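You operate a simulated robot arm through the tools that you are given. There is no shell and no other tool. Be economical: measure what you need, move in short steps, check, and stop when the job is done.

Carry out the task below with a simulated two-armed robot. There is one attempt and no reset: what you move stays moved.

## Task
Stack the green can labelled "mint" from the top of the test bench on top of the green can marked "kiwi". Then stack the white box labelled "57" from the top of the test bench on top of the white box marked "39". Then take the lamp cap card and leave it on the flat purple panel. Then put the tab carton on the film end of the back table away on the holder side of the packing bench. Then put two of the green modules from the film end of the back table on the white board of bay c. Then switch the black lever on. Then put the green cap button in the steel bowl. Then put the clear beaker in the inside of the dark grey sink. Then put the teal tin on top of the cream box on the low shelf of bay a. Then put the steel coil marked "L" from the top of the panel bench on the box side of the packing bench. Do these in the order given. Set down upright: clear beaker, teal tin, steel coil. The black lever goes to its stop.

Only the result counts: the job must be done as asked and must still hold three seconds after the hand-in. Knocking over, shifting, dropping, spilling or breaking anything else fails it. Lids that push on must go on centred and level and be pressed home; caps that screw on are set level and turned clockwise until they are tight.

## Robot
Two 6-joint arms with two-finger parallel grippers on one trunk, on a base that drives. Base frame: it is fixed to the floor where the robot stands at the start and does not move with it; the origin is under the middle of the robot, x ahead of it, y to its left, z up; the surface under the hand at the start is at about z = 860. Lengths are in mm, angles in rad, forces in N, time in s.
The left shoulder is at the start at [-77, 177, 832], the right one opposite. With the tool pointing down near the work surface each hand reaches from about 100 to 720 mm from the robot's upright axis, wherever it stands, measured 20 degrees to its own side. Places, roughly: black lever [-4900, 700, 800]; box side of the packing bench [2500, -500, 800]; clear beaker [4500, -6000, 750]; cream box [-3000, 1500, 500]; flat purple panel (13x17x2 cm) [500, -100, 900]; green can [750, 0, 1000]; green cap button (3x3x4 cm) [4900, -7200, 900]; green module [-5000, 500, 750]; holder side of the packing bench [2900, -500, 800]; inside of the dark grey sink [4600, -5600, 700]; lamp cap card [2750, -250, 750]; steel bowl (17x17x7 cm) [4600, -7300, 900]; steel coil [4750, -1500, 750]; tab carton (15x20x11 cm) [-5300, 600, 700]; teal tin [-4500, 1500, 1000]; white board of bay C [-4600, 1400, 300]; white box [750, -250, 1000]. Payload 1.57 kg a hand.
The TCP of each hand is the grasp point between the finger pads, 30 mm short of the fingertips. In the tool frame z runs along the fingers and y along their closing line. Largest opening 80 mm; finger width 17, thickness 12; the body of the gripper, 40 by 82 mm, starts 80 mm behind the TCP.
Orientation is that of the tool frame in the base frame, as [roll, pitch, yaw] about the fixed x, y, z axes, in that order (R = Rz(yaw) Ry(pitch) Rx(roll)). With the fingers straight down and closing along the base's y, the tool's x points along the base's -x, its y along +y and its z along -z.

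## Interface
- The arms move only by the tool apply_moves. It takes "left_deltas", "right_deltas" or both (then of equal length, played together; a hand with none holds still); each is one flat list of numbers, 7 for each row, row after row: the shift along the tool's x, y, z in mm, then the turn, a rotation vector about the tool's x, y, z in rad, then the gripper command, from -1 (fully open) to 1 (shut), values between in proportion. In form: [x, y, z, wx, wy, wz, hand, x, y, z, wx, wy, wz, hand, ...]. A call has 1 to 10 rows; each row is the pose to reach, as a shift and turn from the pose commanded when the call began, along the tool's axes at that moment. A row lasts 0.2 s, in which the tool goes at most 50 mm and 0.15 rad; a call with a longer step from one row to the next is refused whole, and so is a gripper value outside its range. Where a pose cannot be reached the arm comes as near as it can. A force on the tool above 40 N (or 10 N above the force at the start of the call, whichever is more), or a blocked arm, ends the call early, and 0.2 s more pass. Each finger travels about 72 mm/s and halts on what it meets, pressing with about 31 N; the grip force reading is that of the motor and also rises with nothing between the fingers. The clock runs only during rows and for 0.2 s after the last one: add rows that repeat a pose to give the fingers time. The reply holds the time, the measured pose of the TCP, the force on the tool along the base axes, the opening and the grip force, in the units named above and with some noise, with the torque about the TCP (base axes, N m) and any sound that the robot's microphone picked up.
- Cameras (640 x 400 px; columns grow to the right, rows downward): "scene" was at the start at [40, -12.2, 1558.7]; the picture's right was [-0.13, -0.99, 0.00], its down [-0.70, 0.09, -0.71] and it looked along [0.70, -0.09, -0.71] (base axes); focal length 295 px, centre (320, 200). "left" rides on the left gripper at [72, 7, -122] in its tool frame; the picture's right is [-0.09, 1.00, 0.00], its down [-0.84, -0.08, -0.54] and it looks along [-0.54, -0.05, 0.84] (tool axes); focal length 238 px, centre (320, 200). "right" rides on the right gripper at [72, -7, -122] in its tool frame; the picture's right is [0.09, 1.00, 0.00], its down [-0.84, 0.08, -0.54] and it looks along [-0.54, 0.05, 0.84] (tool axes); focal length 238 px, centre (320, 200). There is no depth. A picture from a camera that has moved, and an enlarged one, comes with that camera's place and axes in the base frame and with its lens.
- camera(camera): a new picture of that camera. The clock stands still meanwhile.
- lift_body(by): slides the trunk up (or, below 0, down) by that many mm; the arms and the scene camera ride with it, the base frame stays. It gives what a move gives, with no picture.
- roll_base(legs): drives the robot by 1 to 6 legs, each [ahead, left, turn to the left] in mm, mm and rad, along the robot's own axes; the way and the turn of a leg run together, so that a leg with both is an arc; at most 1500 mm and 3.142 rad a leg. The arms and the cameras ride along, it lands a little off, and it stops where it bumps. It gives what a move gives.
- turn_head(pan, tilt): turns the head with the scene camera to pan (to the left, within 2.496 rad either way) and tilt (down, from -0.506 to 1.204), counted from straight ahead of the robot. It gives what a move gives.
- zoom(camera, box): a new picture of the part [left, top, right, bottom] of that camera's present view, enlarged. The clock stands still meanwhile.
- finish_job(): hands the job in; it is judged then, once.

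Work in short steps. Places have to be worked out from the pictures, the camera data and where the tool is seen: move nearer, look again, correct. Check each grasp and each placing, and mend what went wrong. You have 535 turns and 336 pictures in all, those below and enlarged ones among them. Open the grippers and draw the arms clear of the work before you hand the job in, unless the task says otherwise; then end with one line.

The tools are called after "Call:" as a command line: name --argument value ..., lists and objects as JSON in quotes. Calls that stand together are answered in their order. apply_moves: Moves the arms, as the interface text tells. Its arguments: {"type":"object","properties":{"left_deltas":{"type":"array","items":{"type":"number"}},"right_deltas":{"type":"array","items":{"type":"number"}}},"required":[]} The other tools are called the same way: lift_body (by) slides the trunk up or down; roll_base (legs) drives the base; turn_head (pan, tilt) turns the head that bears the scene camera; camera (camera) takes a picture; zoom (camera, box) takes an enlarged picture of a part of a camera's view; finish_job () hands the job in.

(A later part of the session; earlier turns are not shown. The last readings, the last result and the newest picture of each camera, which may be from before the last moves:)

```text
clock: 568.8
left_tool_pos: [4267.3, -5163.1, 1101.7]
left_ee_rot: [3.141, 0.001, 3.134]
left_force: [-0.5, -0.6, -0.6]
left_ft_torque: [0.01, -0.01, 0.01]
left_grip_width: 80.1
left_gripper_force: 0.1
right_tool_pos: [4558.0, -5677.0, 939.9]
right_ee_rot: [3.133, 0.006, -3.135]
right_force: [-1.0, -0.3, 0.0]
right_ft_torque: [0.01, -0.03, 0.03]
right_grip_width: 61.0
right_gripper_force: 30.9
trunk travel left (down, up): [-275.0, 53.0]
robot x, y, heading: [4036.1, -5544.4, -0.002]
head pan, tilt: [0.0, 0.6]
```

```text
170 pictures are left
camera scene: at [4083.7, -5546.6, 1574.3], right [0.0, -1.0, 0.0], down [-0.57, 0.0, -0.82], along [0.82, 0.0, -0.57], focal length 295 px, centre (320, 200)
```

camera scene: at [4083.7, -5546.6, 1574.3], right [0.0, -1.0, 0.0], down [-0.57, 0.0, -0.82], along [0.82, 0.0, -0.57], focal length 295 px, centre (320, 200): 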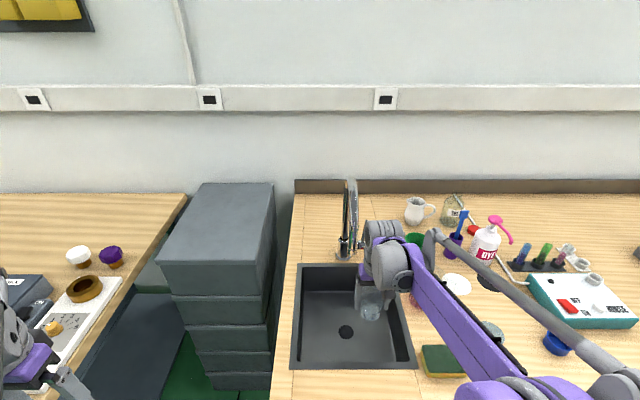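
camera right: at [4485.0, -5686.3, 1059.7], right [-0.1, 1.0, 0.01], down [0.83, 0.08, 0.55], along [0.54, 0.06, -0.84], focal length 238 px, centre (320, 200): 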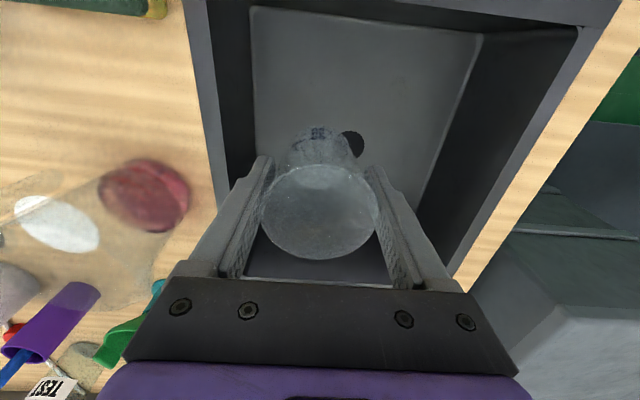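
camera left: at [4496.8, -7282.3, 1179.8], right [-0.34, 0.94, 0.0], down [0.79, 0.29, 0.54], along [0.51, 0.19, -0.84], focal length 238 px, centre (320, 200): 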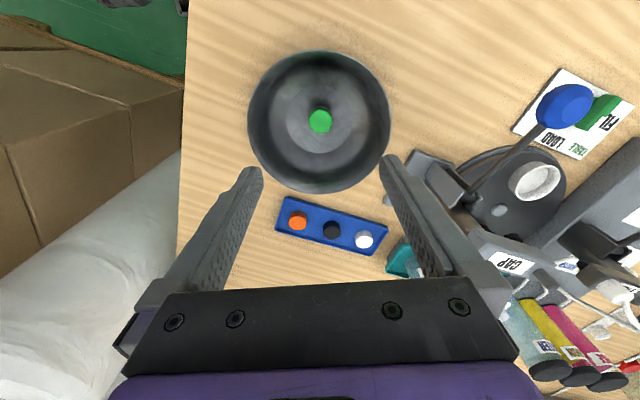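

Above the basin floor, clear of the drain. Lower in steps.

Call:
apply_moves --right_deltas '[4, 0, 40, 0, 0, 0, 1, 4, 0, 80, 0, 0, 0, 1, 4, 0, 120, 0, 0, 0, 1, 4, 0, 135, 0, 0, 0, 1]'

Call:
camera --camera "right"

Call:
zoom --camera "scene" --box '[270, 220, 450, 380]'

```text
clock: 569.8
left_tool_pos: [4267.1, -5163.4, 1100.1]
left_ee_rot: [3.142, 0.001, 3.136]
left_force: [0.0, -0.6, -0.6]
left_ft_torque: [0.0, 0.02, -0.01]
left_grip_width: 80.0
left_gripper_force: 0.1
right_tool_pos: [4552.0, -5676.4, 804.8]
right_ee_rot: [3.131, 0.008, -3.134]
right_force: [0.0, 0.0, -0.4]
right_ft_torque: [-0.01, -0.01, 0.0]
right_grip_width: 60.2
right_gripper_force: 30.6
trunk travel left (down, up): [-275.0, 53.0]
robot x, y, heading: [4032.4, -5542.8, -0.003]
head pan, tilt: [0.0, 0.6]
```

```text
169 pictures are left
camera right: at [4480.7, -5685.2, 924.7], right [-0.1, 1.0, 0.01], down [0.83, 0.08, 0.55], along [0.54, 0.06, -0.84], focal length 238 px, centre (320, 200)
```

right: 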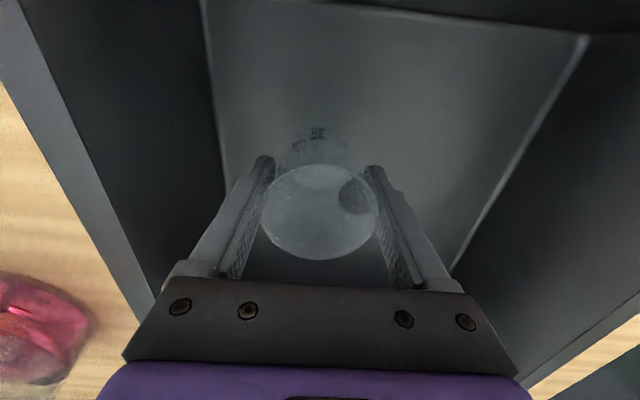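

```text
2.50 times, centred on (360, 300) of scene
camera zoom: at [4083.3, -5546.5, 1574.3], right [0.0, -1.0, 0.0], down [-0.56, 0.0, -0.83], along [0.83, 0.0, -0.56], focal length 737 px, centre (220, -50)
```

zoom: 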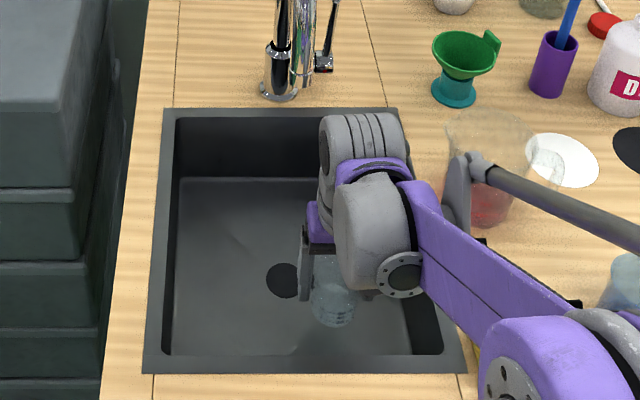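

Call:
apply_moves --right_deltas '[0, 0, 5, 0, 0, 0, 1, 0, 0, 10, 0, 0, 0, 1, 0, 0, 15, 0, 0, 0, 1]'

```text
clock: 570.5
left_tool_pos: [4268.1, -5162.3, 1101.1]
left_ee_rot: [-3.142, 0.001, 3.136]
left_force: [0.1, -0.1, -0.9]
left_ft_torque: [0.04, 0.0, -0.02]
left_grip_width: 80.1
left_gripper_force: 0.0
right_tool_pos: [4553.3, -5676.6, 789.4]
right_ee_rot: [3.132, 0.007, -3.135]
right_force: [0.1, -0.8, -0.3]
right_ft_torque: [0.0, -0.02, 0.03]
right_grip_width: 60.4
right_gripper_force: 31.0
trunk travel left (down, up): [-275.0, 53.0]
robot x, y, heading: [4033.7, -5544.8, 0.001]
head pan, tilt: [0.0, 0.6]
```

Call:
apply_moves --right_deltas '[0, 0, 4, 0, 0, 0, 1, 0, 0, 8, 0, 0, 0, 1, 0, 0, 12, 0, 0, 0, 1, 0, 0, 16, 0, 0, 0, 1]'

Call:
camera --camera "right"

```text
clock: 571.5
left_tool_pos: [4267.0, -5162.1, 1100.8]
left_ee_rot: [3.141, 0.0, 3.134]
left_force: [0.1, -0.4, 0.2]
left_ft_torque: [0.01, 0.0, -0.01]
left_grip_width: 80.2
left_gripper_force: 0.1
right_tool_pos: [4552.9, -5675.7, 774.2]
right_ee_rot: [3.132, 0.007, -3.134]
right_force: [-0.3, -0.4, -1.1]
right_ft_torque: [0.0, -0.02, 0.0]
right_grip_width: 60.4
right_gripper_force: 31.0
trunk travel left (down, up): [-275.0, 53.0]
robot x, y, heading: [4039.4, -5543.1, -0.003]
head pan, tilt: [0.0, 0.6]
```

```text
167 pictures are left
camera right: at [4481.2, -5685.4, 893.8], right [-0.1, 1.0, 0.01], down [0.83, 0.08, 0.55], along [0.54, 0.06, -0.84], focal length 238 px, centre (320, 200)
```

right: 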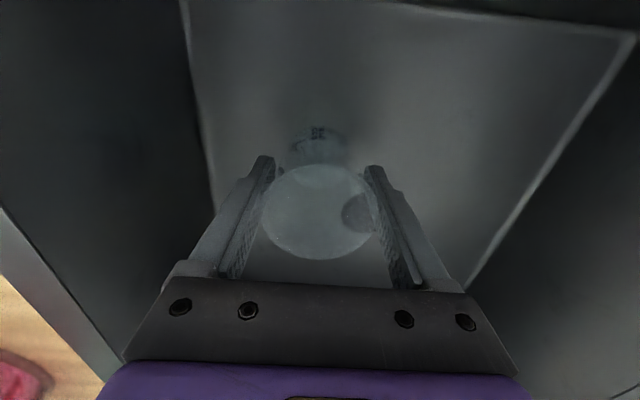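

Call:
apply_moves --right_deltas '[0, 0, 3, 0, 0, 0, 1, 0, 0, 6, 0, 0, 0, 1, 0, 0, 9, 0, 0, 0, 1, 0, 0, 12, 0, 0, 0, 1]'

```text
clock: 572.5
left_tool_pos: [4266.5, -5163.7, 1102.0]
left_ee_rot: [3.142, 0.003, 3.133]
left_force: [-0.7, 0.4, 0.4]
left_ft_torque: [-0.02, -0.02, 0.01]
left_grip_width: 80.0
left_gripper_force: 0.1
right_tool_pos: [4552.8, -5676.2, 762.5]
right_ee_rot: [3.134, 0.008, -3.134]
right_force: [2.3, -1.4, 31.1]
right_ft_torque: [0.04, -0.1, -0.01]
right_grip_width: 60.9
right_gripper_force: 31.0
trunk travel left (down, up): [-275.0, 53.0]
robot x, y, heading: [4034.8, -5546.8, -0.006]
head pan, tilt: [0.0, 0.6]
```

Base is on the basin floor. Unload, open and lift out.

Call:
apply_moves --right_deltas '[0, 0, -1.5, 0, 0, 0, 1, 0, 0, -1.5, 0, 0, 0, 0, 0, 0, -1.5, 0, 0, 0, -0.8, 0, 0, -1.5, 0, 0, 0, -0.9, 0, 0, -25, 0, 0, 0, -0.9, 0, 0, -70, 0, 0, 0, -0.9, 0, 0, -115, 0, 0, 0, -0.9, 0, 0, -160, 0, 0, 0, -0.9, 0, 0, -205, 0, 0, 0, -0.9]'

Call:
camera --camera "right"

```text
clock: 574.5
left_tool_pos: [4267.4, -5162.2, 1102.7]
left_ee_rot: [-3.14, 0.0, 3.134]
left_force: [-0.1, 0.0, 0.2]
left_ft_torque: [0.0, 0.02, 0.02]
left_grip_width: 80.2
left_gripper_force: 0.1
right_tool_pos: [4551.1, -5679.0, 966.7]
right_ee_rot: [3.133, 0.006, -3.134]
right_force: [-0.3, -0.5, -0.5]
right_ft_torque: [-0.02, 0.02, 0.02]
right_grip_width: 75.8
right_gripper_force: 0.0
trunk travel left (down, up): [-275.0, 53.0]
robot x, y, heading: [4035.9, -5545.8, -0.001]
head pan, tilt: [0.0, 0.6]
```

```text
166 pictures are left
camera right: at [4479.1, -5687.4, 1087.8], right [-0.1, 1.0, 0.01], down [0.83, 0.08, 0.55], along [0.55, 0.06, -0.84], focal length 238 px, centre (320, 200)
```

right: 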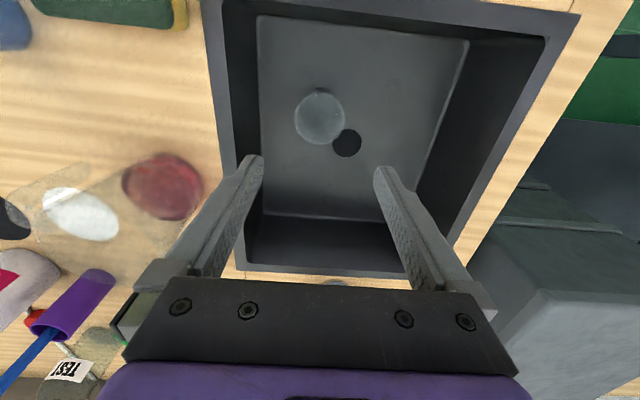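

Beaker stands in the sink. Retract the arm and drive back toward the bookcase.

Call:
apply_moves --right_deltas '[0, 0, -45, 0, 0, 0, -1, 0, 0, -90, 0, 0, 0, -1, 40, -10, -115, 0, 0, 0, -1, 80, -20, -140, 0, 0, 0, -1, 120, -30, -160, 0, 0, 0, -1, 160, -40, -180, 0, 0, 0, -1]'

Call:
roll_base --legs '[[-580, 0, 0], [0, 1500, 0], [0, 1430, 0], [-1050, 770, 0], [-1080, 650, 0]]'

```text
clock: 576.0
left_tool_pos: [4266.3, -5163.3, 1101.7]
left_ee_rot: [3.141, 0.002, 3.134]
left_force: [-0.3, 0.7, -0.3]
left_ft_torque: [0.0, -0.02, 0.03]
left_grip_width: 80.0
left_gripper_force: 0.0
right_tool_pos: [4389.0, -5722.1, 1144.9]
right_ee_rot: [3.131, 0.009, -3.134]
right_force: [0.4, 0.6, -0.1]
right_ft_torque: [0.03, -0.02, 0.0]
right_grip_width: 80.1
right_gripper_force: 0.0
trunk travel left (down, up): [-275.0, 53.0]
robot x, y, heading: [4034.8, -5544.7, -0.003]
head pan, tilt: [0.0, 0.6]
```

```text
clock: 617.2
left_tool_pos: [1574.5, -807.8, 1100.6]
left_ee_rot: [-3.14, -0.001, 3.136]
left_force: [0.0, 0.0, 0.8]
left_ft_torque: [0.01, -0.03, 0.03]
left_grip_width: 80.2
left_gripper_force: 0.0
right_tool_pos: [1698.2, -1366.2, 1145.5]
right_ee_rot: [3.131, 0.007, -3.133]
right_force: [0.4, -0.2, -0.4]
right_ft_torque: [0.01, -0.02, 0.0]
right_grip_width: 80.0
right_gripper_force: 0.2
trunk travel left (down, up): [-275.0, 53.0]
robot x, y, heading: [1345.0, -1188.0, -0.004]
head pan, tilt: [0.0, 0.6]
```

Bring the left hand inward for travel, then drive back to the bookcase.

Call:
apply_moves --left_deltas '[-30, -38, 0, 0, 0, 0, -1, -60, -76, 0, 0, 0, 0, -1, -90, -114, 0, 0, 0, 0, -1, -120, -152, 0, 0, 0, 0, -1, -120, -190, 0, 0, 0, 0, -1]'

Call:
roll_base --legs '[[-1500, -30, 0], [0, 1230, 0], [-300, 350, 0], [0, 0, 3.14], [1450, 0, 0], [1200, -200, 0]]'

Call:
turn_head --pan -1.3 --tilt 0.5

Call:
camera --camera "scene"

```text
clock: 618.4
left_tool_pos: [1694.8, -1000.1, 1104.2]
left_ee_rot: [3.14, -0.001, 3.135]
left_force: [-0.4, -0.4, 0.6]
left_ft_torque: [0.0, -0.02, -0.01]
left_grip_width: 80.1
left_gripper_force: 0.1
right_tool_pos: [1697.3, -1367.4, 1145.0]
right_ee_rot: [3.13, 0.006, -3.134]
right_force: [-0.2, 0.4, -0.1]
right_ft_torque: [-0.02, 0.01, 0.03]
right_grip_width: 79.9
right_gripper_force: 0.1
trunk travel left (down, up): [-275.0, 53.0]
robot x, y, heading: [1346.9, -1186.8, -0.002]
head pan, tilt: [0.0, 0.6]
```

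```text
refused: leg 1 is longer than a leg can be; nothing moved
```

```text
clock: 619.8
left_tool_pos: [1693.1, -998.5, 1102.1]
left_ee_rot: [3.141, 0.001, 3.133]
left_force: [-0.1, 0.0, -0.4]
left_ft_torque: [-0.01, 0.01, 0.03]
left_grip_width: 80.1
left_gripper_force: 0.1
right_tool_pos: [1698.1, -1365.9, 1145.0]
right_ee_rot: [3.131, 0.007, -3.134]
right_force: [0.6, 0.7, -0.1]
right_ft_torque: [-0.01, -0.03, -0.01]
right_grip_width: 80.2
right_gripper_force: 0.1
trunk travel left (down, up): [-275.0, 53.0]
robot x, y, heading: [1345.6, -1187.3, -0.004]
head pan, tilt: [-1.3, 0.499]
```

```text
165 pictures are left
camera scene: at [1326.8, -1278.4, 1583.4], right [-0.96, -0.27, 0.0], down [-0.13, 0.46, -0.88], along [0.23, -0.85, -0.48], focal length 295 px, centre (320, 200)
```

scene: 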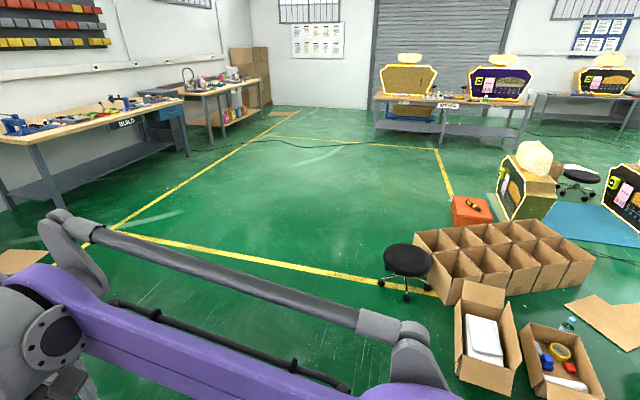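

Call:
roll_base --legs '[[-1490, -25, 0], [0, 1230, 0], [-300, 350, 0], [0, 0, 3.14], [1450, 0, 0], [1000, -150, 0]]'

Call:
camera --camera "scene"

```text
clock: 660.0
left_tool_pos: [-3224.6, 414.1, 1102.5]
left_ee_rot: [3.141, 0.001, -0.038]
left_force: [-0.3, 1.4, 0.0]
left_ft_torque: [-0.01, 0.02, 0.01]
left_grip_width: 79.9
left_gripper_force: 0.1
right_tool_pos: [-3216.8, 784.6, 1145.0]
right_ee_rot: [3.132, 0.007, -0.025]
right_force: [0.7, -0.1, -0.4]
right_ft_torque: [0.01, 0.04, 0.02]
right_grip_width: 79.8
right_gripper_force: 0.0
trunk travel left (down, up): [-275.0, 53.0]
robot x, y, heading: [-2868.3, 594.8, 3.108]
head pan, tilt: [-1.3, 0.499]
```

```text
164 pictures are left
camera scene: at [-2847.1, 679.3, 1583.4], right [0.97, 0.23, 0.0], down [0.11, -0.47, -0.88], along [-0.21, 0.85, -0.48], focal length 295 px, centre (320, 200)
```

scene: 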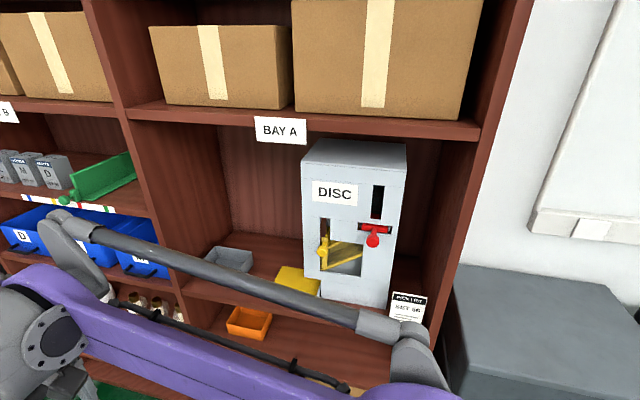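

Bay A is here. Turn to face it and look at the low shelf before fetching the tin.

Call:
roll_base --legs '[[0, 0, -1.537]]'

Call:
turn_head --pan 0.1 --tilt 0.75

Call:
camera --camera "scene"

```text
clock: 664.1
left_tool_pos: [-3060.6, 943.9, 1103.1]
left_ee_rot: [-3.141, 0.001, -1.571]
left_force: [0.2, 1.0, 0.2]
left_ft_torque: [0.0, -0.02, 0.0]
left_grip_width: 79.9
left_gripper_force: 0.1
right_tool_pos: [-2692.0, 949.4, 1144.9]
right_ee_rot: [3.129, 0.007, -1.557]
right_force: [0.3, -0.9, 0.1]
right_ft_torque: [-0.02, 0.01, -0.01]
right_grip_width: 80.2
right_gripper_force: 0.1
trunk travel left (down, up): [-275.0, 53.0]
robot x, y, heading: [-2868.7, 594.6, 1.577]
head pan, tilt: [-1.3, 0.499]
```

```text
clock: 665.6
left_tool_pos: [-3060.2, 943.3, 1102.8]
left_ee_rot: [-3.141, 0.0, -1.57]
left_force: [-0.4, -0.7, 0.4]
left_ft_torque: [-0.01, 0.01, -0.01]
left_grip_width: 80.2
left_gripper_force: 0.2
right_tool_pos: [-2691.3, 949.9, 1146.0]
right_ee_rot: [3.132, 0.005, -1.557]
right_force: [-0.1, 0.4, 0.5]
right_ft_torque: [-0.01, -0.03, 0.0]
right_grip_width: 80.0
right_gripper_force: 0.0
trunk travel left (down, up): [-275.0, 53.0]
robot x, y, heading: [-2868.0, 592.5, 1.579]
head pan, tilt: [0.099, 0.75]
```

```text
163 pictures are left
camera scene: at [-2875.3, 633.5, 1561.5], right [0.99, 0.1, 0.0], down [0.07, -0.68, -0.73], along [-0.08, 0.73, -0.68], focal length 295 px, centre (320, 200)
```

scene: 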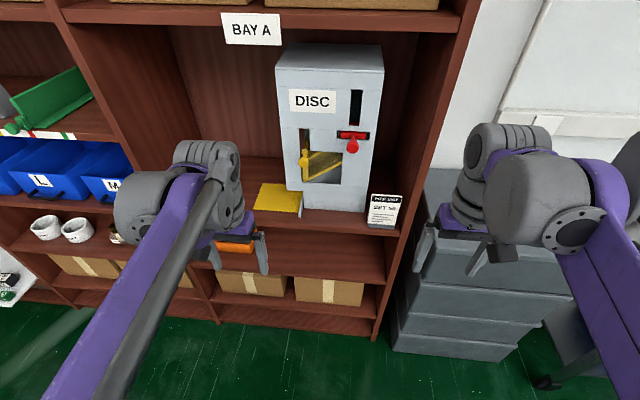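

Lower the trunk to look into the low shelf of bay A.

Call:
lift_body --by -270

Call:
turn_head --pan 0.15 --tilt 0.7

Call:
camera --camera "scene"

```text
clock: 668.4
left_tool_pos: [-3061.0, 943.9, 832.9]
left_ee_rot: [3.141, -0.001, -1.569]
left_force: [0.0, 0.5, 0.1]
left_ft_torque: [-0.02, 0.02, 0.02]
left_grip_width: 79.9
left_gripper_force: 0.1
right_tool_pos: [-2692.2, 951.0, 875.1]
right_ee_rot: [3.132, 0.008, -1.557]
right_force: [0.1, 0.1, -0.2]
right_ft_torque: [0.0, 0.02, -0.02]
right_grip_width: 79.8
right_gripper_force: 0.2
trunk travel left (down, up): [-5.0, 323.0]
robot x, y, heading: [-2870.5, 597.2, 1.576]
head pan, tilt: [0.099, 0.75]
```

```text
clock: 669.0
left_tool_pos: [-3059.8, 943.0, 832.6]
left_ee_rot: [3.141, 0.0, -1.571]
left_force: [0.3, 0.2, 0.1]
left_ft_torque: [-0.04, 0.03, -0.04]
left_grip_width: 79.9
left_gripper_force: 0.0
right_tool_pos: [-2692.6, 949.6, 875.1]
right_ee_rot: [3.13, 0.008, -1.555]
right_force: [0.4, 0.4, 0.1]
right_ft_torque: [-0.01, 0.03, -0.02]
right_grip_width: 80.1
right_gripper_force: 0.0
trunk travel left (down, up): [-5.0, 323.0]
robot x, y, heading: [-2869.5, 596.1, 1.575]
head pan, tilt: [0.15, 0.7]
```

```text
162 pictures are left
camera scene: at [-2880.1, 685.3, 1291.0], right [0.99, 0.15, 0.0], down [0.1, -0.64, -0.76], along [-0.12, 0.76, -0.64], focal length 295 px, centre (320, 200)
```

scene: 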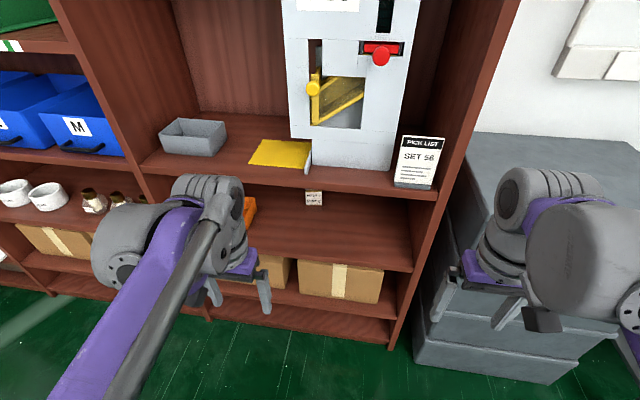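

Call:
apply_moves --left_deltas '[30, 40, 0, 0, 0, 0, -1, 60, 80, 0, 0, 0, 0, -1, 90, 120, 0, 0, 0, 0, -1, 110, 165, 0, 0, 0, 0, -1, 130, 210, 0, 0, 0, 0, -1]'

Call:
camera --camera "scene"

```text
clock: 670.2
left_tool_pos: [-3260.0, 817.6, 828.9]
left_ee_rot: [-3.132, 0.0, -1.607]
left_force: [0.8, 0.4, 0.1]
left_ft_torque: [-0.01, 0.01, -0.02]
left_grip_width: 79.7
left_gripper_force: 0.1
right_tool_pos: [-2692.6, 949.5, 875.4]
right_ee_rot: [3.132, 0.007, -1.556]
right_force: [0.3, 0.8, 0.3]
right_ft_torque: [0.0, -0.02, 0.0]
right_grip_width: 80.2
right_gripper_force: 0.0
trunk travel left (down, up): [-5.0, 323.0]
robot x, y, heading: [-2867.2, 592.8, 1.579]
head pan, tilt: [0.15, 0.7]
```

```text
161 pictures are left
camera scene: at [-2880.1, 685.2, 1291.0], right [0.99, 0.15, 0.0], down [0.1, -0.64, -0.76], along [-0.12, 0.76, -0.64], focal length 295 px, centre (320, 200)
```

scene: 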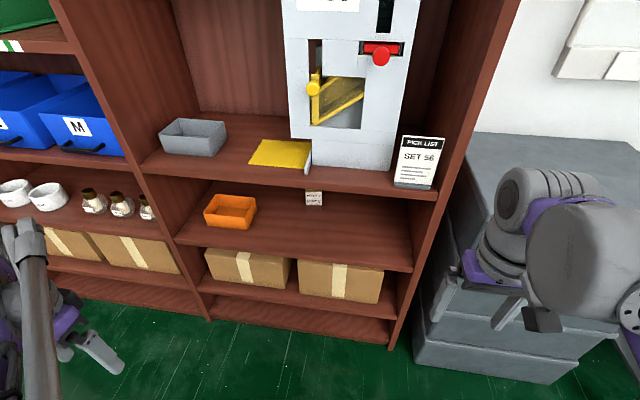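

The back of the low shelf is hidden. Back off 500 mm for a flatter view.

Call:
roll_base --legs '[[-500, 0, 0]]'

Call:
turn_head --pan 0.1 --tilt 0.5

Call:
camera --camera "scene"

```text
clock: 673.2
left_tool_pos: [-3258.8, 316.0, 829.2]
left_ee_rot: [-3.132, -0.002, -1.603]
left_force: [0.0, -1.2, -0.2]
left_ft_torque: [0.05, 0.0, 0.02]
left_grip_width: 80.1
left_gripper_force: 0.1
right_tool_pos: [-2688.7, 447.3, 874.3]
right_ee_rot: [3.133, 0.007, -1.557]
right_force: [-0.2, -0.1, -0.1]
right_ft_torque: [0.01, -0.02, 0.02]
right_grip_width: 80.0
right_gripper_force: 0.1
trunk travel left (down, up): [-5.0, 323.0]
robot x, y, heading: [-2865.6, 88.8, 1.581]
head pan, tilt: [0.15, 0.7]
```

```text
clock: 673.9
left_tool_pos: [-3257.9, 317.4, 829.6]
left_ee_rot: [-3.134, 0.0, -1.609]
left_force: [-0.3, 0.4, 0.1]
left_ft_torque: [-0.01, -0.02, -0.01]
left_grip_width: 79.9
left_gripper_force: 0.0
right_tool_pos: [-2689.3, 447.0, 875.4]
right_ee_rot: [3.132, 0.008, -1.557]
right_force: [0.2, 1.5, -0.3]
right_ft_torque: [0.0, -0.03, -0.01]
right_grip_width: 79.7
right_gripper_force: 0.0
trunk travel left (down, up): [-5.0, 323.0]
robot x, y, heading: [-2866.0, 91.2, 1.577]
head pan, tilt: [0.099, 0.499]
```

```text
160 pictures are left
camera scene: at [-2873.8, 188.8, 1308.7], right [0.99, 0.1, 0.0], down [0.05, -0.48, -0.88], along [-0.09, 0.87, -0.48], focal length 295 px, centre (320, 200)
```

scene: 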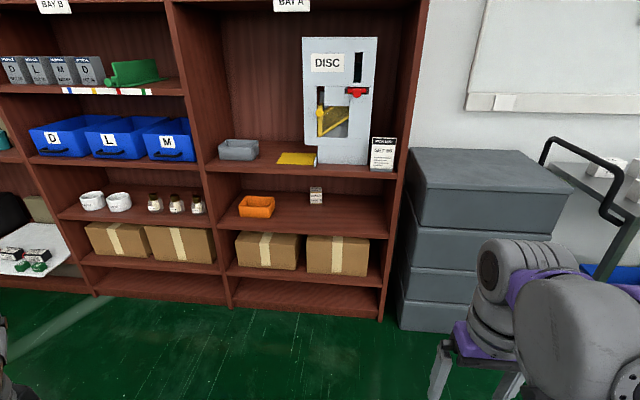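

Call:
zoom --camera "scene" --box '[200, 150, 410, 320]'

Call:
zoom --camera "scene" --box '[0, 100, 120, 280]'

```text
2.35 times, centred on (305, 235) of scene
camera zoom: at [-2873.8, 188.8, 1308.7], right [0.99, 0.1, 0.0], down [0.05, -0.48, -0.88], along [-0.09, 0.87, -0.48], focal length 694 px, centre (355, 118)
```

zoom: 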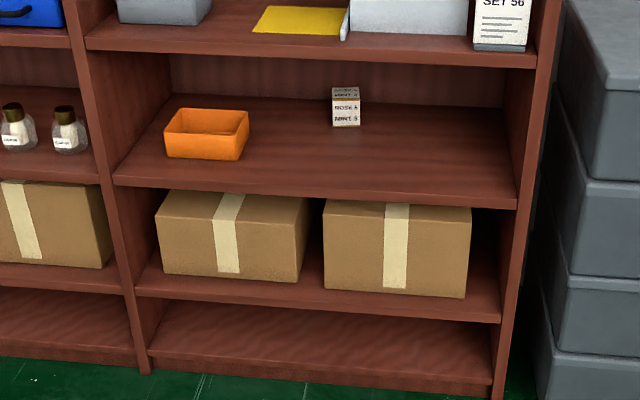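

```text
2.22 times, centred on (60, 190) of scene
camera zoom: at [-2873.8, 188.8, 1308.7], right [0.99, 0.1, 0.0], down [0.05, -0.48, -0.88], along [-0.09, 0.87, -0.48], focal length 655 px, centre (898, 222)
```

zoom: 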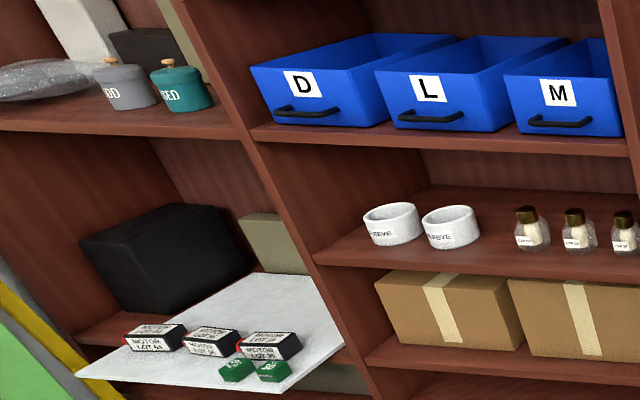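

The cream box is the small cube (≈(-3037,1544), top ≈617) deep on bay A's low shelf: it needs a nearly horizontal approach. First go to bay C for the teal tin.

Call:
lift_body --by 270

Call:
roll_base --legs '[[500, 0, 0], [0, 1420, 0]]'

Call:
turn_head --pan 0.4 --tilt 0.5

Call:
camera --camera "scene"

```text
clock: 676.7
left_tool_pos: [-3257.7, 315.0, 1099.7]
left_ee_rot: [-3.135, 0.001, -1.603]
left_force: [0.5, -0.3, 0.3]
left_ft_torque: [0.0, 0.0, 0.01]
left_grip_width: 79.8
left_gripper_force: 0.1
right_tool_pos: [-2689.4, 446.6, 1145.9]
right_ee_rot: [3.132, 0.007, -1.557]
right_force: [0.8, 0.2, 0.1]
right_ft_torque: [0.02, 0.0, -0.01]
right_grip_width: 80.0
right_gripper_force: 0.1
trunk travel left (down, up): [-275.0, 53.0]
robot x, y, heading: [-2868.4, 93.6, 1.578]
head pan, tilt: [0.099, 0.499]
```

```text
clock: 691.8
left_tool_pos: [-4681.3, 809.5, 1101.0]
left_ee_rot: [-3.132, 0.002, -1.603]
left_force: [-0.1, -0.8, 0.6]
left_ft_torque: [-0.01, -0.01, 0.0]
left_grip_width: 80.0
left_gripper_force: 0.0
right_tool_pos: [-4112.5, 942.9, 1145.7]
right_ee_rot: [3.129, 0.008, -1.555]
right_force: [0.5, -0.2, 0.1]
right_ft_torque: [0.04, 0.02, 0.0]
right_grip_width: 79.9
right_gripper_force: 0.0
trunk travel left (down, up): [-275.0, 53.0]
robot x, y, heading: [-4289.7, 587.2, 1.578]
head pan, tilt: [0.099, 0.499]
```

```text
clock: 692.6
left_tool_pos: [-4679.8, 811.3, 1100.5]
left_ee_rot: [-3.133, 0.0, -1.602]
left_force: [0.5, 0.6, 0.2]
left_ft_torque: [-0.02, -0.02, 0.02]
left_grip_width: 80.1
left_gripper_force: 0.2
right_tool_pos: [-4111.8, 941.9, 1144.1]
right_ee_rot: [3.132, 0.007, -1.554]
right_force: [-0.2, -0.3, 0.8]
right_ft_torque: [-0.05, 0.04, 0.0]
right_grip_width: 79.8
right_gripper_force: 0.0
trunk travel left (down, up): [-275.0, 53.0]
robot x, y, heading: [-4290.6, 584.9, 1.578]
head pan, tilt: [0.4, 0.499]
```

```text
157 pictures are left
camera scene: at [-4322.3, 626.3, 1583.4], right [0.92, 0.39, 0.0], down [0.19, -0.44, -0.88], along [-0.35, 0.81, -0.48], focal length 295 px, centre (320, 200)
```

scene: 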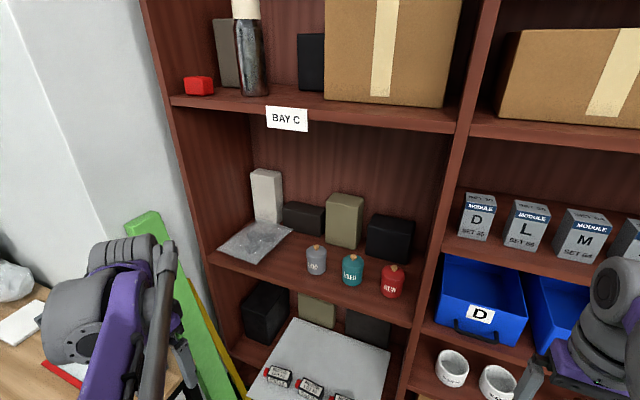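

Call:
zoom --camera "scene" --box '[280, 210, 430, 330]'

```text
3.33 times, centred on (355, 270) of scene
camera zoom: at [-4322.3, 626.3, 1583.4], right [0.92, 0.39, 0.0], down [0.19, -0.44, -0.88], along [-0.35, 0.81, -0.48], focal length 983 px, centre (203, -33)
```

zoom: 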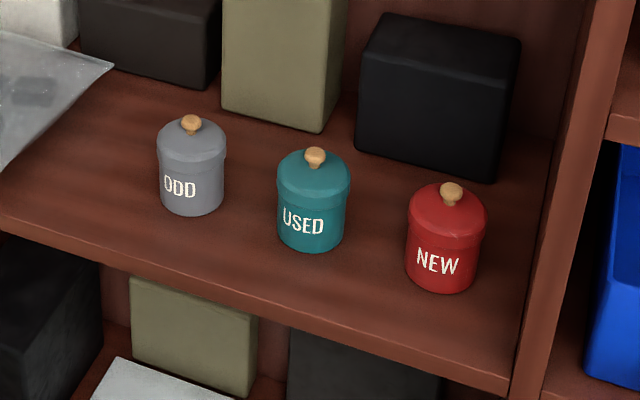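

Teal tin "USED": base ≈(-4512,1339), shelf z≈876, body ~67 mm. I'll grip the body horizontally from the front. First position the left hand in front, then pitch it up.

Call:
apply_moves --left_deltas '[-37, -20, 19, 0, 0, 0, -1, -74, -40, 38, 0, 0, 0, -1, -111, -60, 57, 0, 0, 0, -1, -148, -80, 76, 0, 0, 0, -1, -185, -100, 95, 0, 0, 0, -1, -222, -120, 114, 0, 0, 0, -1, -259, -140, 133, 0, 0, 0, -1, -290, -159, 150, 0, 0, 0, -1]'

Call:
apply_moves --left_deltas '[0, 0, 0, 0, -0.137, 0, -1, 0, 0, 0, 0, -0.274, 0, -1, 0, 0, 0, 0, -0.411, 0, -1, 0, 0, 0, 0, -0.548, 0, -1, 0, 0, 0, 0, -0.685, 0, -1, 0, 0, 0, 0, -0.822, 0, -1, 0, 0, 0, 0, -0.959, 0, -1, 0, 0, 0, 0, -1.096, 0, -1, 0, 0, 0, 0, -1.233, 0, -1, 0, 0, 0, 0, -1.37, 0, -1]'

Call:
camera --camera "left"

Call:
camera --camera "scene"

```text
clock: 694.4
left_tool_pos: [-4510.8, 1096.4, 950.4]
left_ee_rot: [-3.133, 0.001, -1.601]
left_force: [0.6, 0.2, 0.1]
left_ft_torque: [-0.03, 0.0, 0.02]
left_grip_width: 80.0
left_gripper_force: 0.0
right_tool_pos: [-4111.7, 943.8, 1145.4]
right_ee_rot: [3.132, 0.006, -1.556]
right_force: [0.2, -0.2, 0.6]
right_ft_torque: [-0.01, 0.01, -0.06]
right_grip_width: 80.0
right_gripper_force: 0.1
trunk travel left (down, up): [-275.0, 53.0]
robot x, y, heading: [-4286.0, 584.4, 1.577]
head pan, tilt: [0.4, 0.499]
```

```text
clock: 696.6
left_tool_pos: [-4511.2, 1093.7, 951.9]
left_ee_rot: [-3.099, 1.371, -1.559]
left_force: [0.1, 0.1, 0.2]
left_ft_torque: [-0.01, 0.01, -0.05]
left_grip_width: 80.2
left_gripper_force: 0.0
right_tool_pos: [-4113.8, 943.1, 1143.9]
right_ee_rot: [3.133, 0.008, -1.556]
right_force: [-0.1, 1.3, -0.2]
right_ft_torque: [-0.02, -0.02, -0.01]
right_grip_width: 80.1
right_gripper_force: 0.1
trunk travel left (down, up): [-275.0, 53.0]
robot x, y, heading: [-4284.3, 587.2, 1.576]
head pan, tilt: [0.4, 0.499]
```

```text
155 pictures are left
camera left: at [-4521.6, 960.1, 904.4], right [-1.0, 0.05, 0.08], down [0.06, -0.37, 0.93], along [0.07, 0.93, 0.36], focal length 238 px, centre (320, 200)
```

left: 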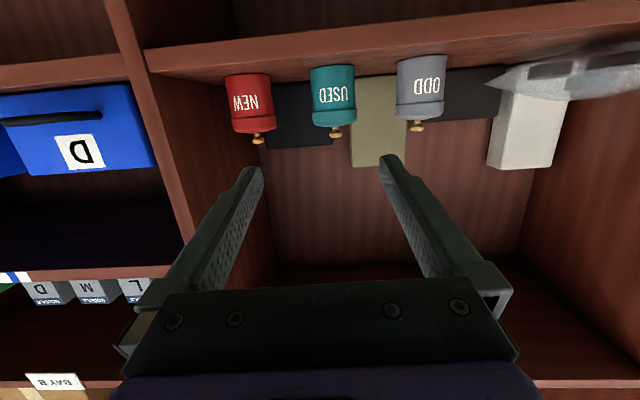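

```text
154 pictures are left
camera scene: at [-4322.6, 627.0, 1583.4], right [0.92, 0.4, 0.0], down [0.19, -0.44, -0.88], along [-0.35, 0.81, -0.48], focal length 295 px, centre (320, 200)
```

scene: 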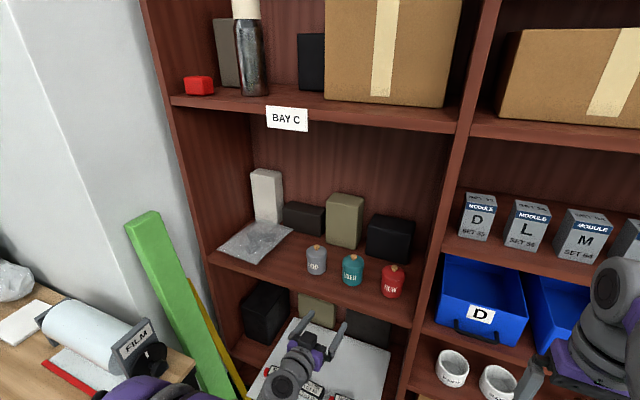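

Pitching works. Zoom the wrist view to measure the tin.

Call:
zoom --camera "left" --box '[260, 40, 400, 150]'

```text
3.64 times, centred on (330, 95) of left
camera zoom: at [-4521.6, 960.1, 904.4], right [-1.0, 0.05, 0.08], down [0.06, -0.37, 0.93], along [0.07, 0.93, 0.36], focal length 867 px, centre (284, 582)
```

zoom: 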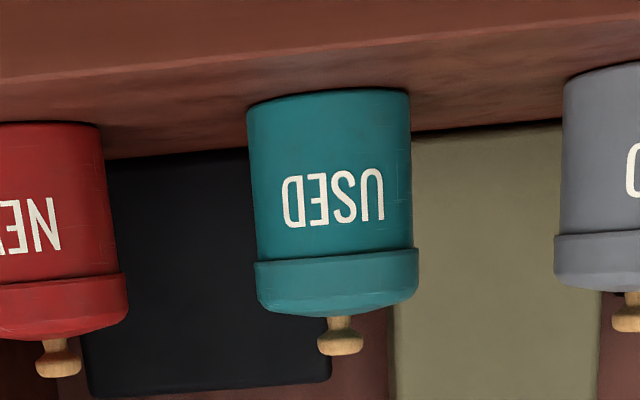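

Refined: tin centre ≈(-4522,1360), shelf z≈854, body 67 mm (z 854–910). Move in front at the right height and check.

Call:
apply_moves --left_deltas '[10, 4, 36, 0, 0, 0, -1, 20, 8, 73, 0, 0, 0, -1, 30, 12, 110, 0, 0, 0, -1, 38, 16, 146, 0, 0, 0, -1]'

Call:
camera --camera "left"

Call:
zoom --camera "scene" --box '[280, 230, 430, 350]'

```text
clock: 697.6
left_tool_pos: [-4521.2, 1230.5, 886.3]
left_ee_rot: [-3.104, 1.368, -1.565]
left_force: [0.4, -0.4, -0.2]
left_ft_torque: [0.01, -0.03, -0.01]
left_grip_width: 80.0
left_gripper_force: 0.1
right_tool_pos: [-4112.1, 943.4, 1145.3]
right_ee_rot: [3.131, 0.005, -1.554]
right_force: [-0.6, 0.3, -0.5]
right_ft_torque: [-0.01, 0.0, -0.02]
right_grip_width: 80.1
right_gripper_force: 0.0
trunk travel left (down, up): [-275.0, 53.0]
robot x, y, heading: [-4288.5, 586.1, 1.582]
head pan, tilt: [0.4, 0.499]
```

```text
152 pictures are left
camera left: at [-4531.7, 1096.8, 838.8], right [-1.0, 0.05, 0.08], down [0.06, -0.37, 0.93], along [0.08, 0.93, 0.36], focal length 238 px, centre (320, 200)
```

left: 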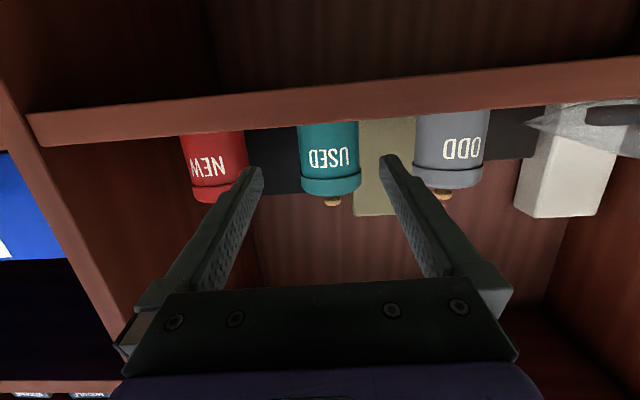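

```text
3.33 times, centred on (355, 290) of scene
camera zoom: at [-4322.6, 627.5, 1583.4], right [0.92, 0.4, 0.0], down [0.19, -0.44, -0.88], along [-0.35, 0.81, -0.48], focal length 983 px, centre (203, -100)
```

zoom: 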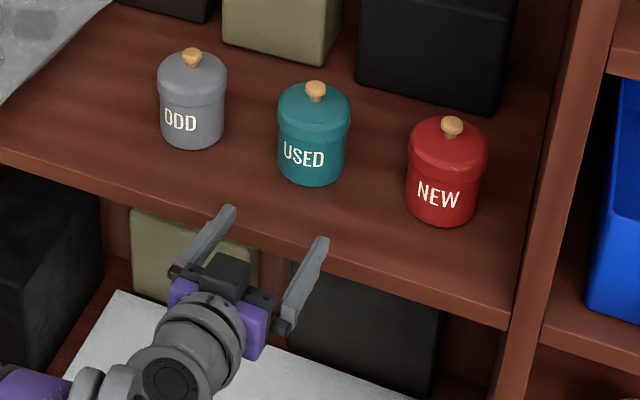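

Fingers line up with the tin. Advance 111 mm straight in.

Call:
apply_moves --left_deltas '[-8, 1, 40, 0, 0, 0, -1, -15, 2, 76, 0, 0, 0, -1, -22, 3, 109, 0, 0, 0, -1]'

Call:
camera --camera "left"

Call:
zoom --camera "scene" --box '[280, 230, 430, 350]'

```text
clock: 698.4
left_tool_pos: [-4522.0, 1342.9, 884.0]
left_ee_rot: [-3.102, 1.37, -1.561]
left_force: [-0.2, 0.6, -0.1]
left_ft_torque: [-0.01, -0.01, -0.01]
left_grip_width: 80.0
left_gripper_force: 0.1
right_tool_pos: [-4112.3, 942.9, 1145.0]
right_ee_rot: [3.132, 0.007, -1.554]
right_force: [0.2, -0.2, -0.1]
right_ft_torque: [-0.03, 0.0, 0.02]
right_grip_width: 80.1
right_gripper_force: 0.0
trunk travel left (down, up): [-275.0, 53.0]
robot x, y, heading: [-4285.4, 586.9, 1.578]
head pan, tilt: [0.4, 0.499]
```

```text
150 pictures are left
camera left: at [-4531.4, 1208.0, 838.3], right [-1.0, 0.05, 0.08], down [0.06, -0.37, 0.93], along [0.08, 0.93, 0.36], focal length 238 px, centre (320, 200)
```

left: 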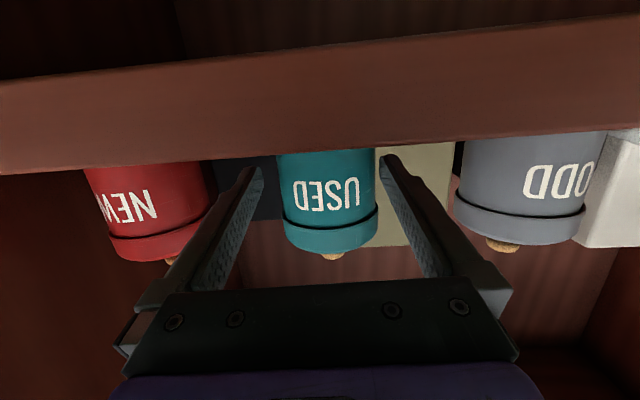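

```text
3.33 times, centred on (355, 290) of scene
camera zoom: at [-4322.4, 627.1, 1583.4], right [0.92, 0.4, 0.0], down [0.19, -0.44, -0.88], along [-0.35, 0.81, -0.48], focal length 983 px, centre (203, -100)
```

zoom: 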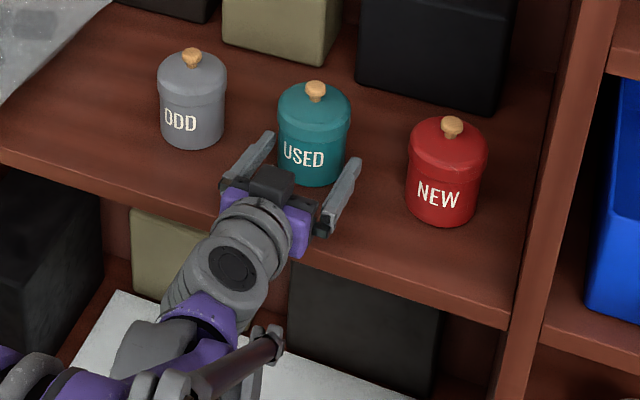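

The tips reach just to the tin's centre. Advance 13 mm more and close.

Call:
apply_moves --left_deltas '[-2.5, 0, 13, 0, 0, 0, -1, -2.5, 0, 13, 0, 0, 0, 0, -2.5, 0, 13, 0, 0, 0, 1, -2.5, 0, 13, 0, 0, 0, 1]'

Call:
zoom --camera "scene" --box '[280, 230, 430, 350]'

```text
clock: 699.4
left_tool_pos: [-4520.3, 1355.4, 885.5]
left_ee_rot: [-3.101, 1.369, -1.564]
left_force: [0.3, 1.0, -0.5]
left_ft_torque: [-0.01, 0.01, -0.02]
left_grip_width: 69.4
left_gripper_force: 31.1
right_tool_pos: [-4112.5, 943.6, 1145.5]
right_ee_rot: [3.131, 0.008, -1.555]
right_force: [-0.1, 0.0, -0.1]
right_ft_torque: [0.0, 0.0, 0.0]
right_grip_width: 79.8
right_gripper_force: 0.1
trunk travel left (down, up): [-275.0, 53.0]
robot x, y, heading: [-4287.8, 584.3, 1.578]
head pan, tilt: [0.4, 0.499]
```

```text
3.33 times, centred on (355, 290) of scene
camera zoom: at [-4322.4, 626.4, 1583.4], right [0.92, 0.4, 0.0], down [0.19, -0.44, -0.88], along [-0.35, 0.81, -0.48], focal length 983 px, centre (203, -100)
```

zoom: 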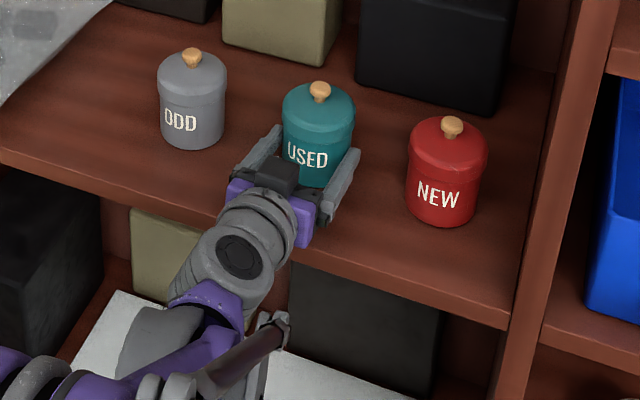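

Gripped (69 mm). Lift 25 mm and check.

Call:
apply_moves --left_deltas '[-8, 0, -1.6, 0, 0, 0, 1, -16, 0, -3.2, 0, 0, 0, 1, -25, 0, -5, 0, 0, 0, 1]'

Call:
zoom --camera "scene" --box '[280, 210, 430, 330]'

Call:
camera --camera "left"

```text
clock: 700.2
left_tool_pos: [-4520.5, 1355.6, 911.2]
left_ee_rot: [-3.103, 1.368, -1.563]
left_force: [0.5, -0.6, -0.9]
left_ft_torque: [-0.02, 0.02, 0.06]
left_grip_width: 69.2
left_gripper_force: 31.0
right_tool_pos: [-4112.0, 942.6, 1145.1]
right_ee_rot: [3.13, 0.007, -1.554]
right_force: [-0.1, 0.5, -0.6]
right_ft_torque: [0.02, 0.04, -0.03]
right_grip_width: 79.9
right_gripper_force: 0.1
trunk travel left (down, up): [-275.0, 53.0]
robot x, y, heading: [-4289.9, 585.3, 1.581]
head pan, tilt: [0.4, 0.499]
```

```text
3.33 times, centred on (355, 270) of scene
camera zoom: at [-4322.3, 626.3, 1583.4], right [0.92, 0.4, 0.0], down [0.19, -0.44, -0.88], along [-0.35, 0.81, -0.48], focal length 983 px, centre (203, -33)
```

zoom: 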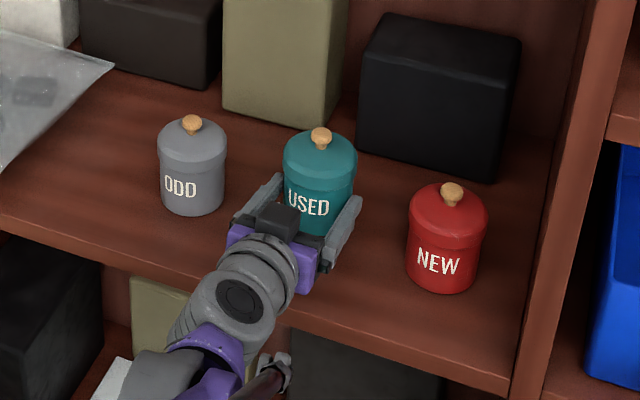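

```text
146 pictures are left
camera left: at [-4530.9, 1220.1, 863.9], right [-1.0, 0.05, 0.08], down [0.06, -0.37, 0.93], along [0.08, 0.93, 0.36], focal length 238 px, centre (320, 200)
```

left: 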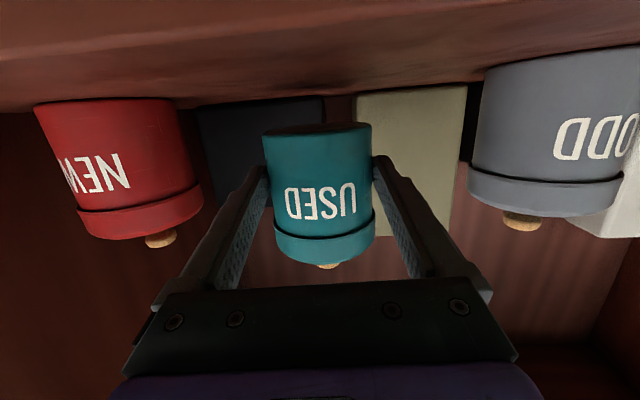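

Held upright. Retreat 300 mm from the shelf, then drive right to bay A.

Call:
apply_moves --left_deltas '[6, -1, -42, 0, 0, 0, 1, 12, -2, -84, 0, 0, 0, 1, 18, -4, -126, 0, 0, 0, 1, 24, -5, -168, 0, 0, 0, 1, 30, -6, -210, 0, 0, 0, 1, 36, -8, -252, 0, 0, 0, 1, 40, -9, -292, 0, 0, 0, 1]'

Call:
roll_base --legs '[[0, -1480, 0]]'

Call:
lift_body --by -200

Call:
turn_head --pan 0.2 --tilt 0.5

Call:
camera --camera "scene"

Call:
camera --camera "left"

```text
clock: 701.8
left_tool_pos: [-4521.8, 1059.5, 928.6]
left_ee_rot: [-3.101, 1.37, -1.562]
left_force: [-0.4, 0.5, -1.4]
left_ft_torque: [-0.1, -0.01, 0.02]
left_grip_width: 69.0
left_gripper_force: 31.0
right_tool_pos: [-4112.2, 941.6, 1145.6]
right_ee_rot: [3.131, 0.007, -1.555]
right_force: [0.1, -0.6, 0.3]
right_ft_torque: [0.01, 0.01, 0.01]
right_grip_width: 80.1
right_gripper_force: 0.1
trunk travel left (down, up): [-275.0, 53.0]
robot x, y, heading: [-4286.2, 587.8, 1.578]
head pan, tilt: [0.4, 0.499]
```

```text
clock: 714.9
left_tool_pos: [-3047.1, 1069.2, 928.4]
left_ee_rot: [-3.102, 1.37, -1.566]
left_force: [0.2, -1.4, -2.1]
left_ft_torque: [-0.05, 0.04, -0.01]
left_grip_width: 69.1
left_gripper_force: 31.2
right_tool_pos: [-2637.2, 949.8, 1145.3]
right_ee_rot: [3.131, 0.006, -1.559]
right_force: [0.5, -1.2, 0.6]
right_ft_torque: [0.05, 0.01, 0.0]
right_grip_width: 80.2
right_gripper_force: 0.0
trunk travel left (down, up): [-275.0, 53.0]
robot x, y, heading: [-2812.9, 593.1, 1.58]
head pan, tilt: [0.4, 0.499]
```

```text
clock: 717.1
left_tool_pos: [-3045.6, 1068.4, 728.4]
left_ee_rot: [-3.101, 1.369, -1.567]
left_force: [0.0, 1.2, -1.9]
left_ft_torque: [-0.09, -0.01, 0.02]
left_grip_width: 69.1
left_gripper_force: 31.2
right_tool_pos: [-2636.5, 949.8, 944.7]
right_ee_rot: [3.131, 0.006, -1.56]
right_force: [0.6, 0.4, 0.4]
right_ft_torque: [0.0, -0.01, 0.0]
right_grip_width: 80.1
right_gripper_force: 0.1
trunk travel left (down, up): [-75.0, 253.0]
robot x, y, heading: [-2812.9, 593.1, 1.574]
head pan, tilt: [0.4, 0.499]
```

```text
clock: 717.8
left_tool_pos: [-3047.1, 1068.6, 728.8]
left_ee_rot: [-3.102, 1.369, -1.567]
left_force: [-0.7, 0.5, -2.2]
left_ft_torque: [-0.04, 0.02, -0.03]
left_grip_width: 69.0
left_gripper_force: 30.9
right_tool_pos: [-2637.0, 950.3, 944.7]
right_ee_rot: [3.13, 0.006, -1.56]
right_force: [0.1, 0.1, -0.4]
right_ft_torque: [-0.03, 0.01, 0.01]
right_grip_width: 80.2
right_gripper_force: 0.1
trunk travel left (down, up): [-75.0, 253.0]
robot x, y, heading: [-2813.1, 598.5, 1.571]
head pan, tilt: [0.201, 0.499]
```

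```text
145 pictures are left
camera scene: at [-2830.8, 670.3, 1376.9], right [0.98, 0.2, 0.0], down [0.1, -0.47, -0.88], along [-0.18, 0.86, -0.48], focal length 295 px, centre (320, 200)
```

scene: 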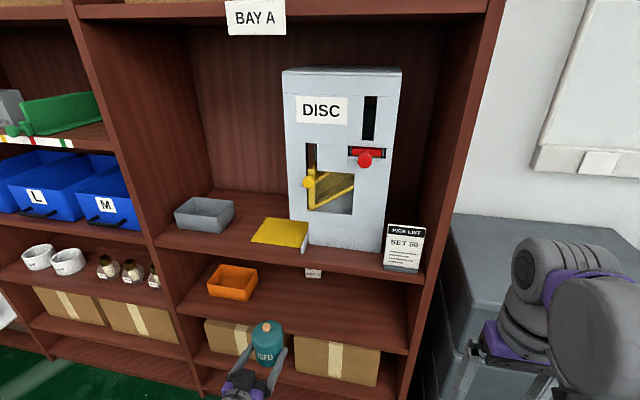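

```text
144 pictures are left
camera left: at [-3056.7, 934.6, 682.7], right [-1.0, 0.05, 0.08], down [0.06, -0.37, 0.93], along [0.08, 0.93, 0.36], focal length 238 px, centre (320, 200)
```

left: 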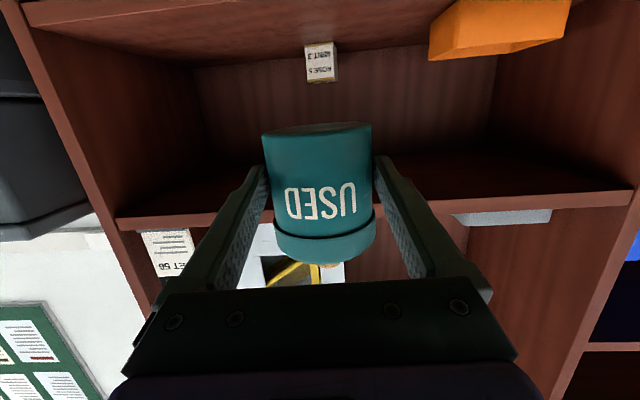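

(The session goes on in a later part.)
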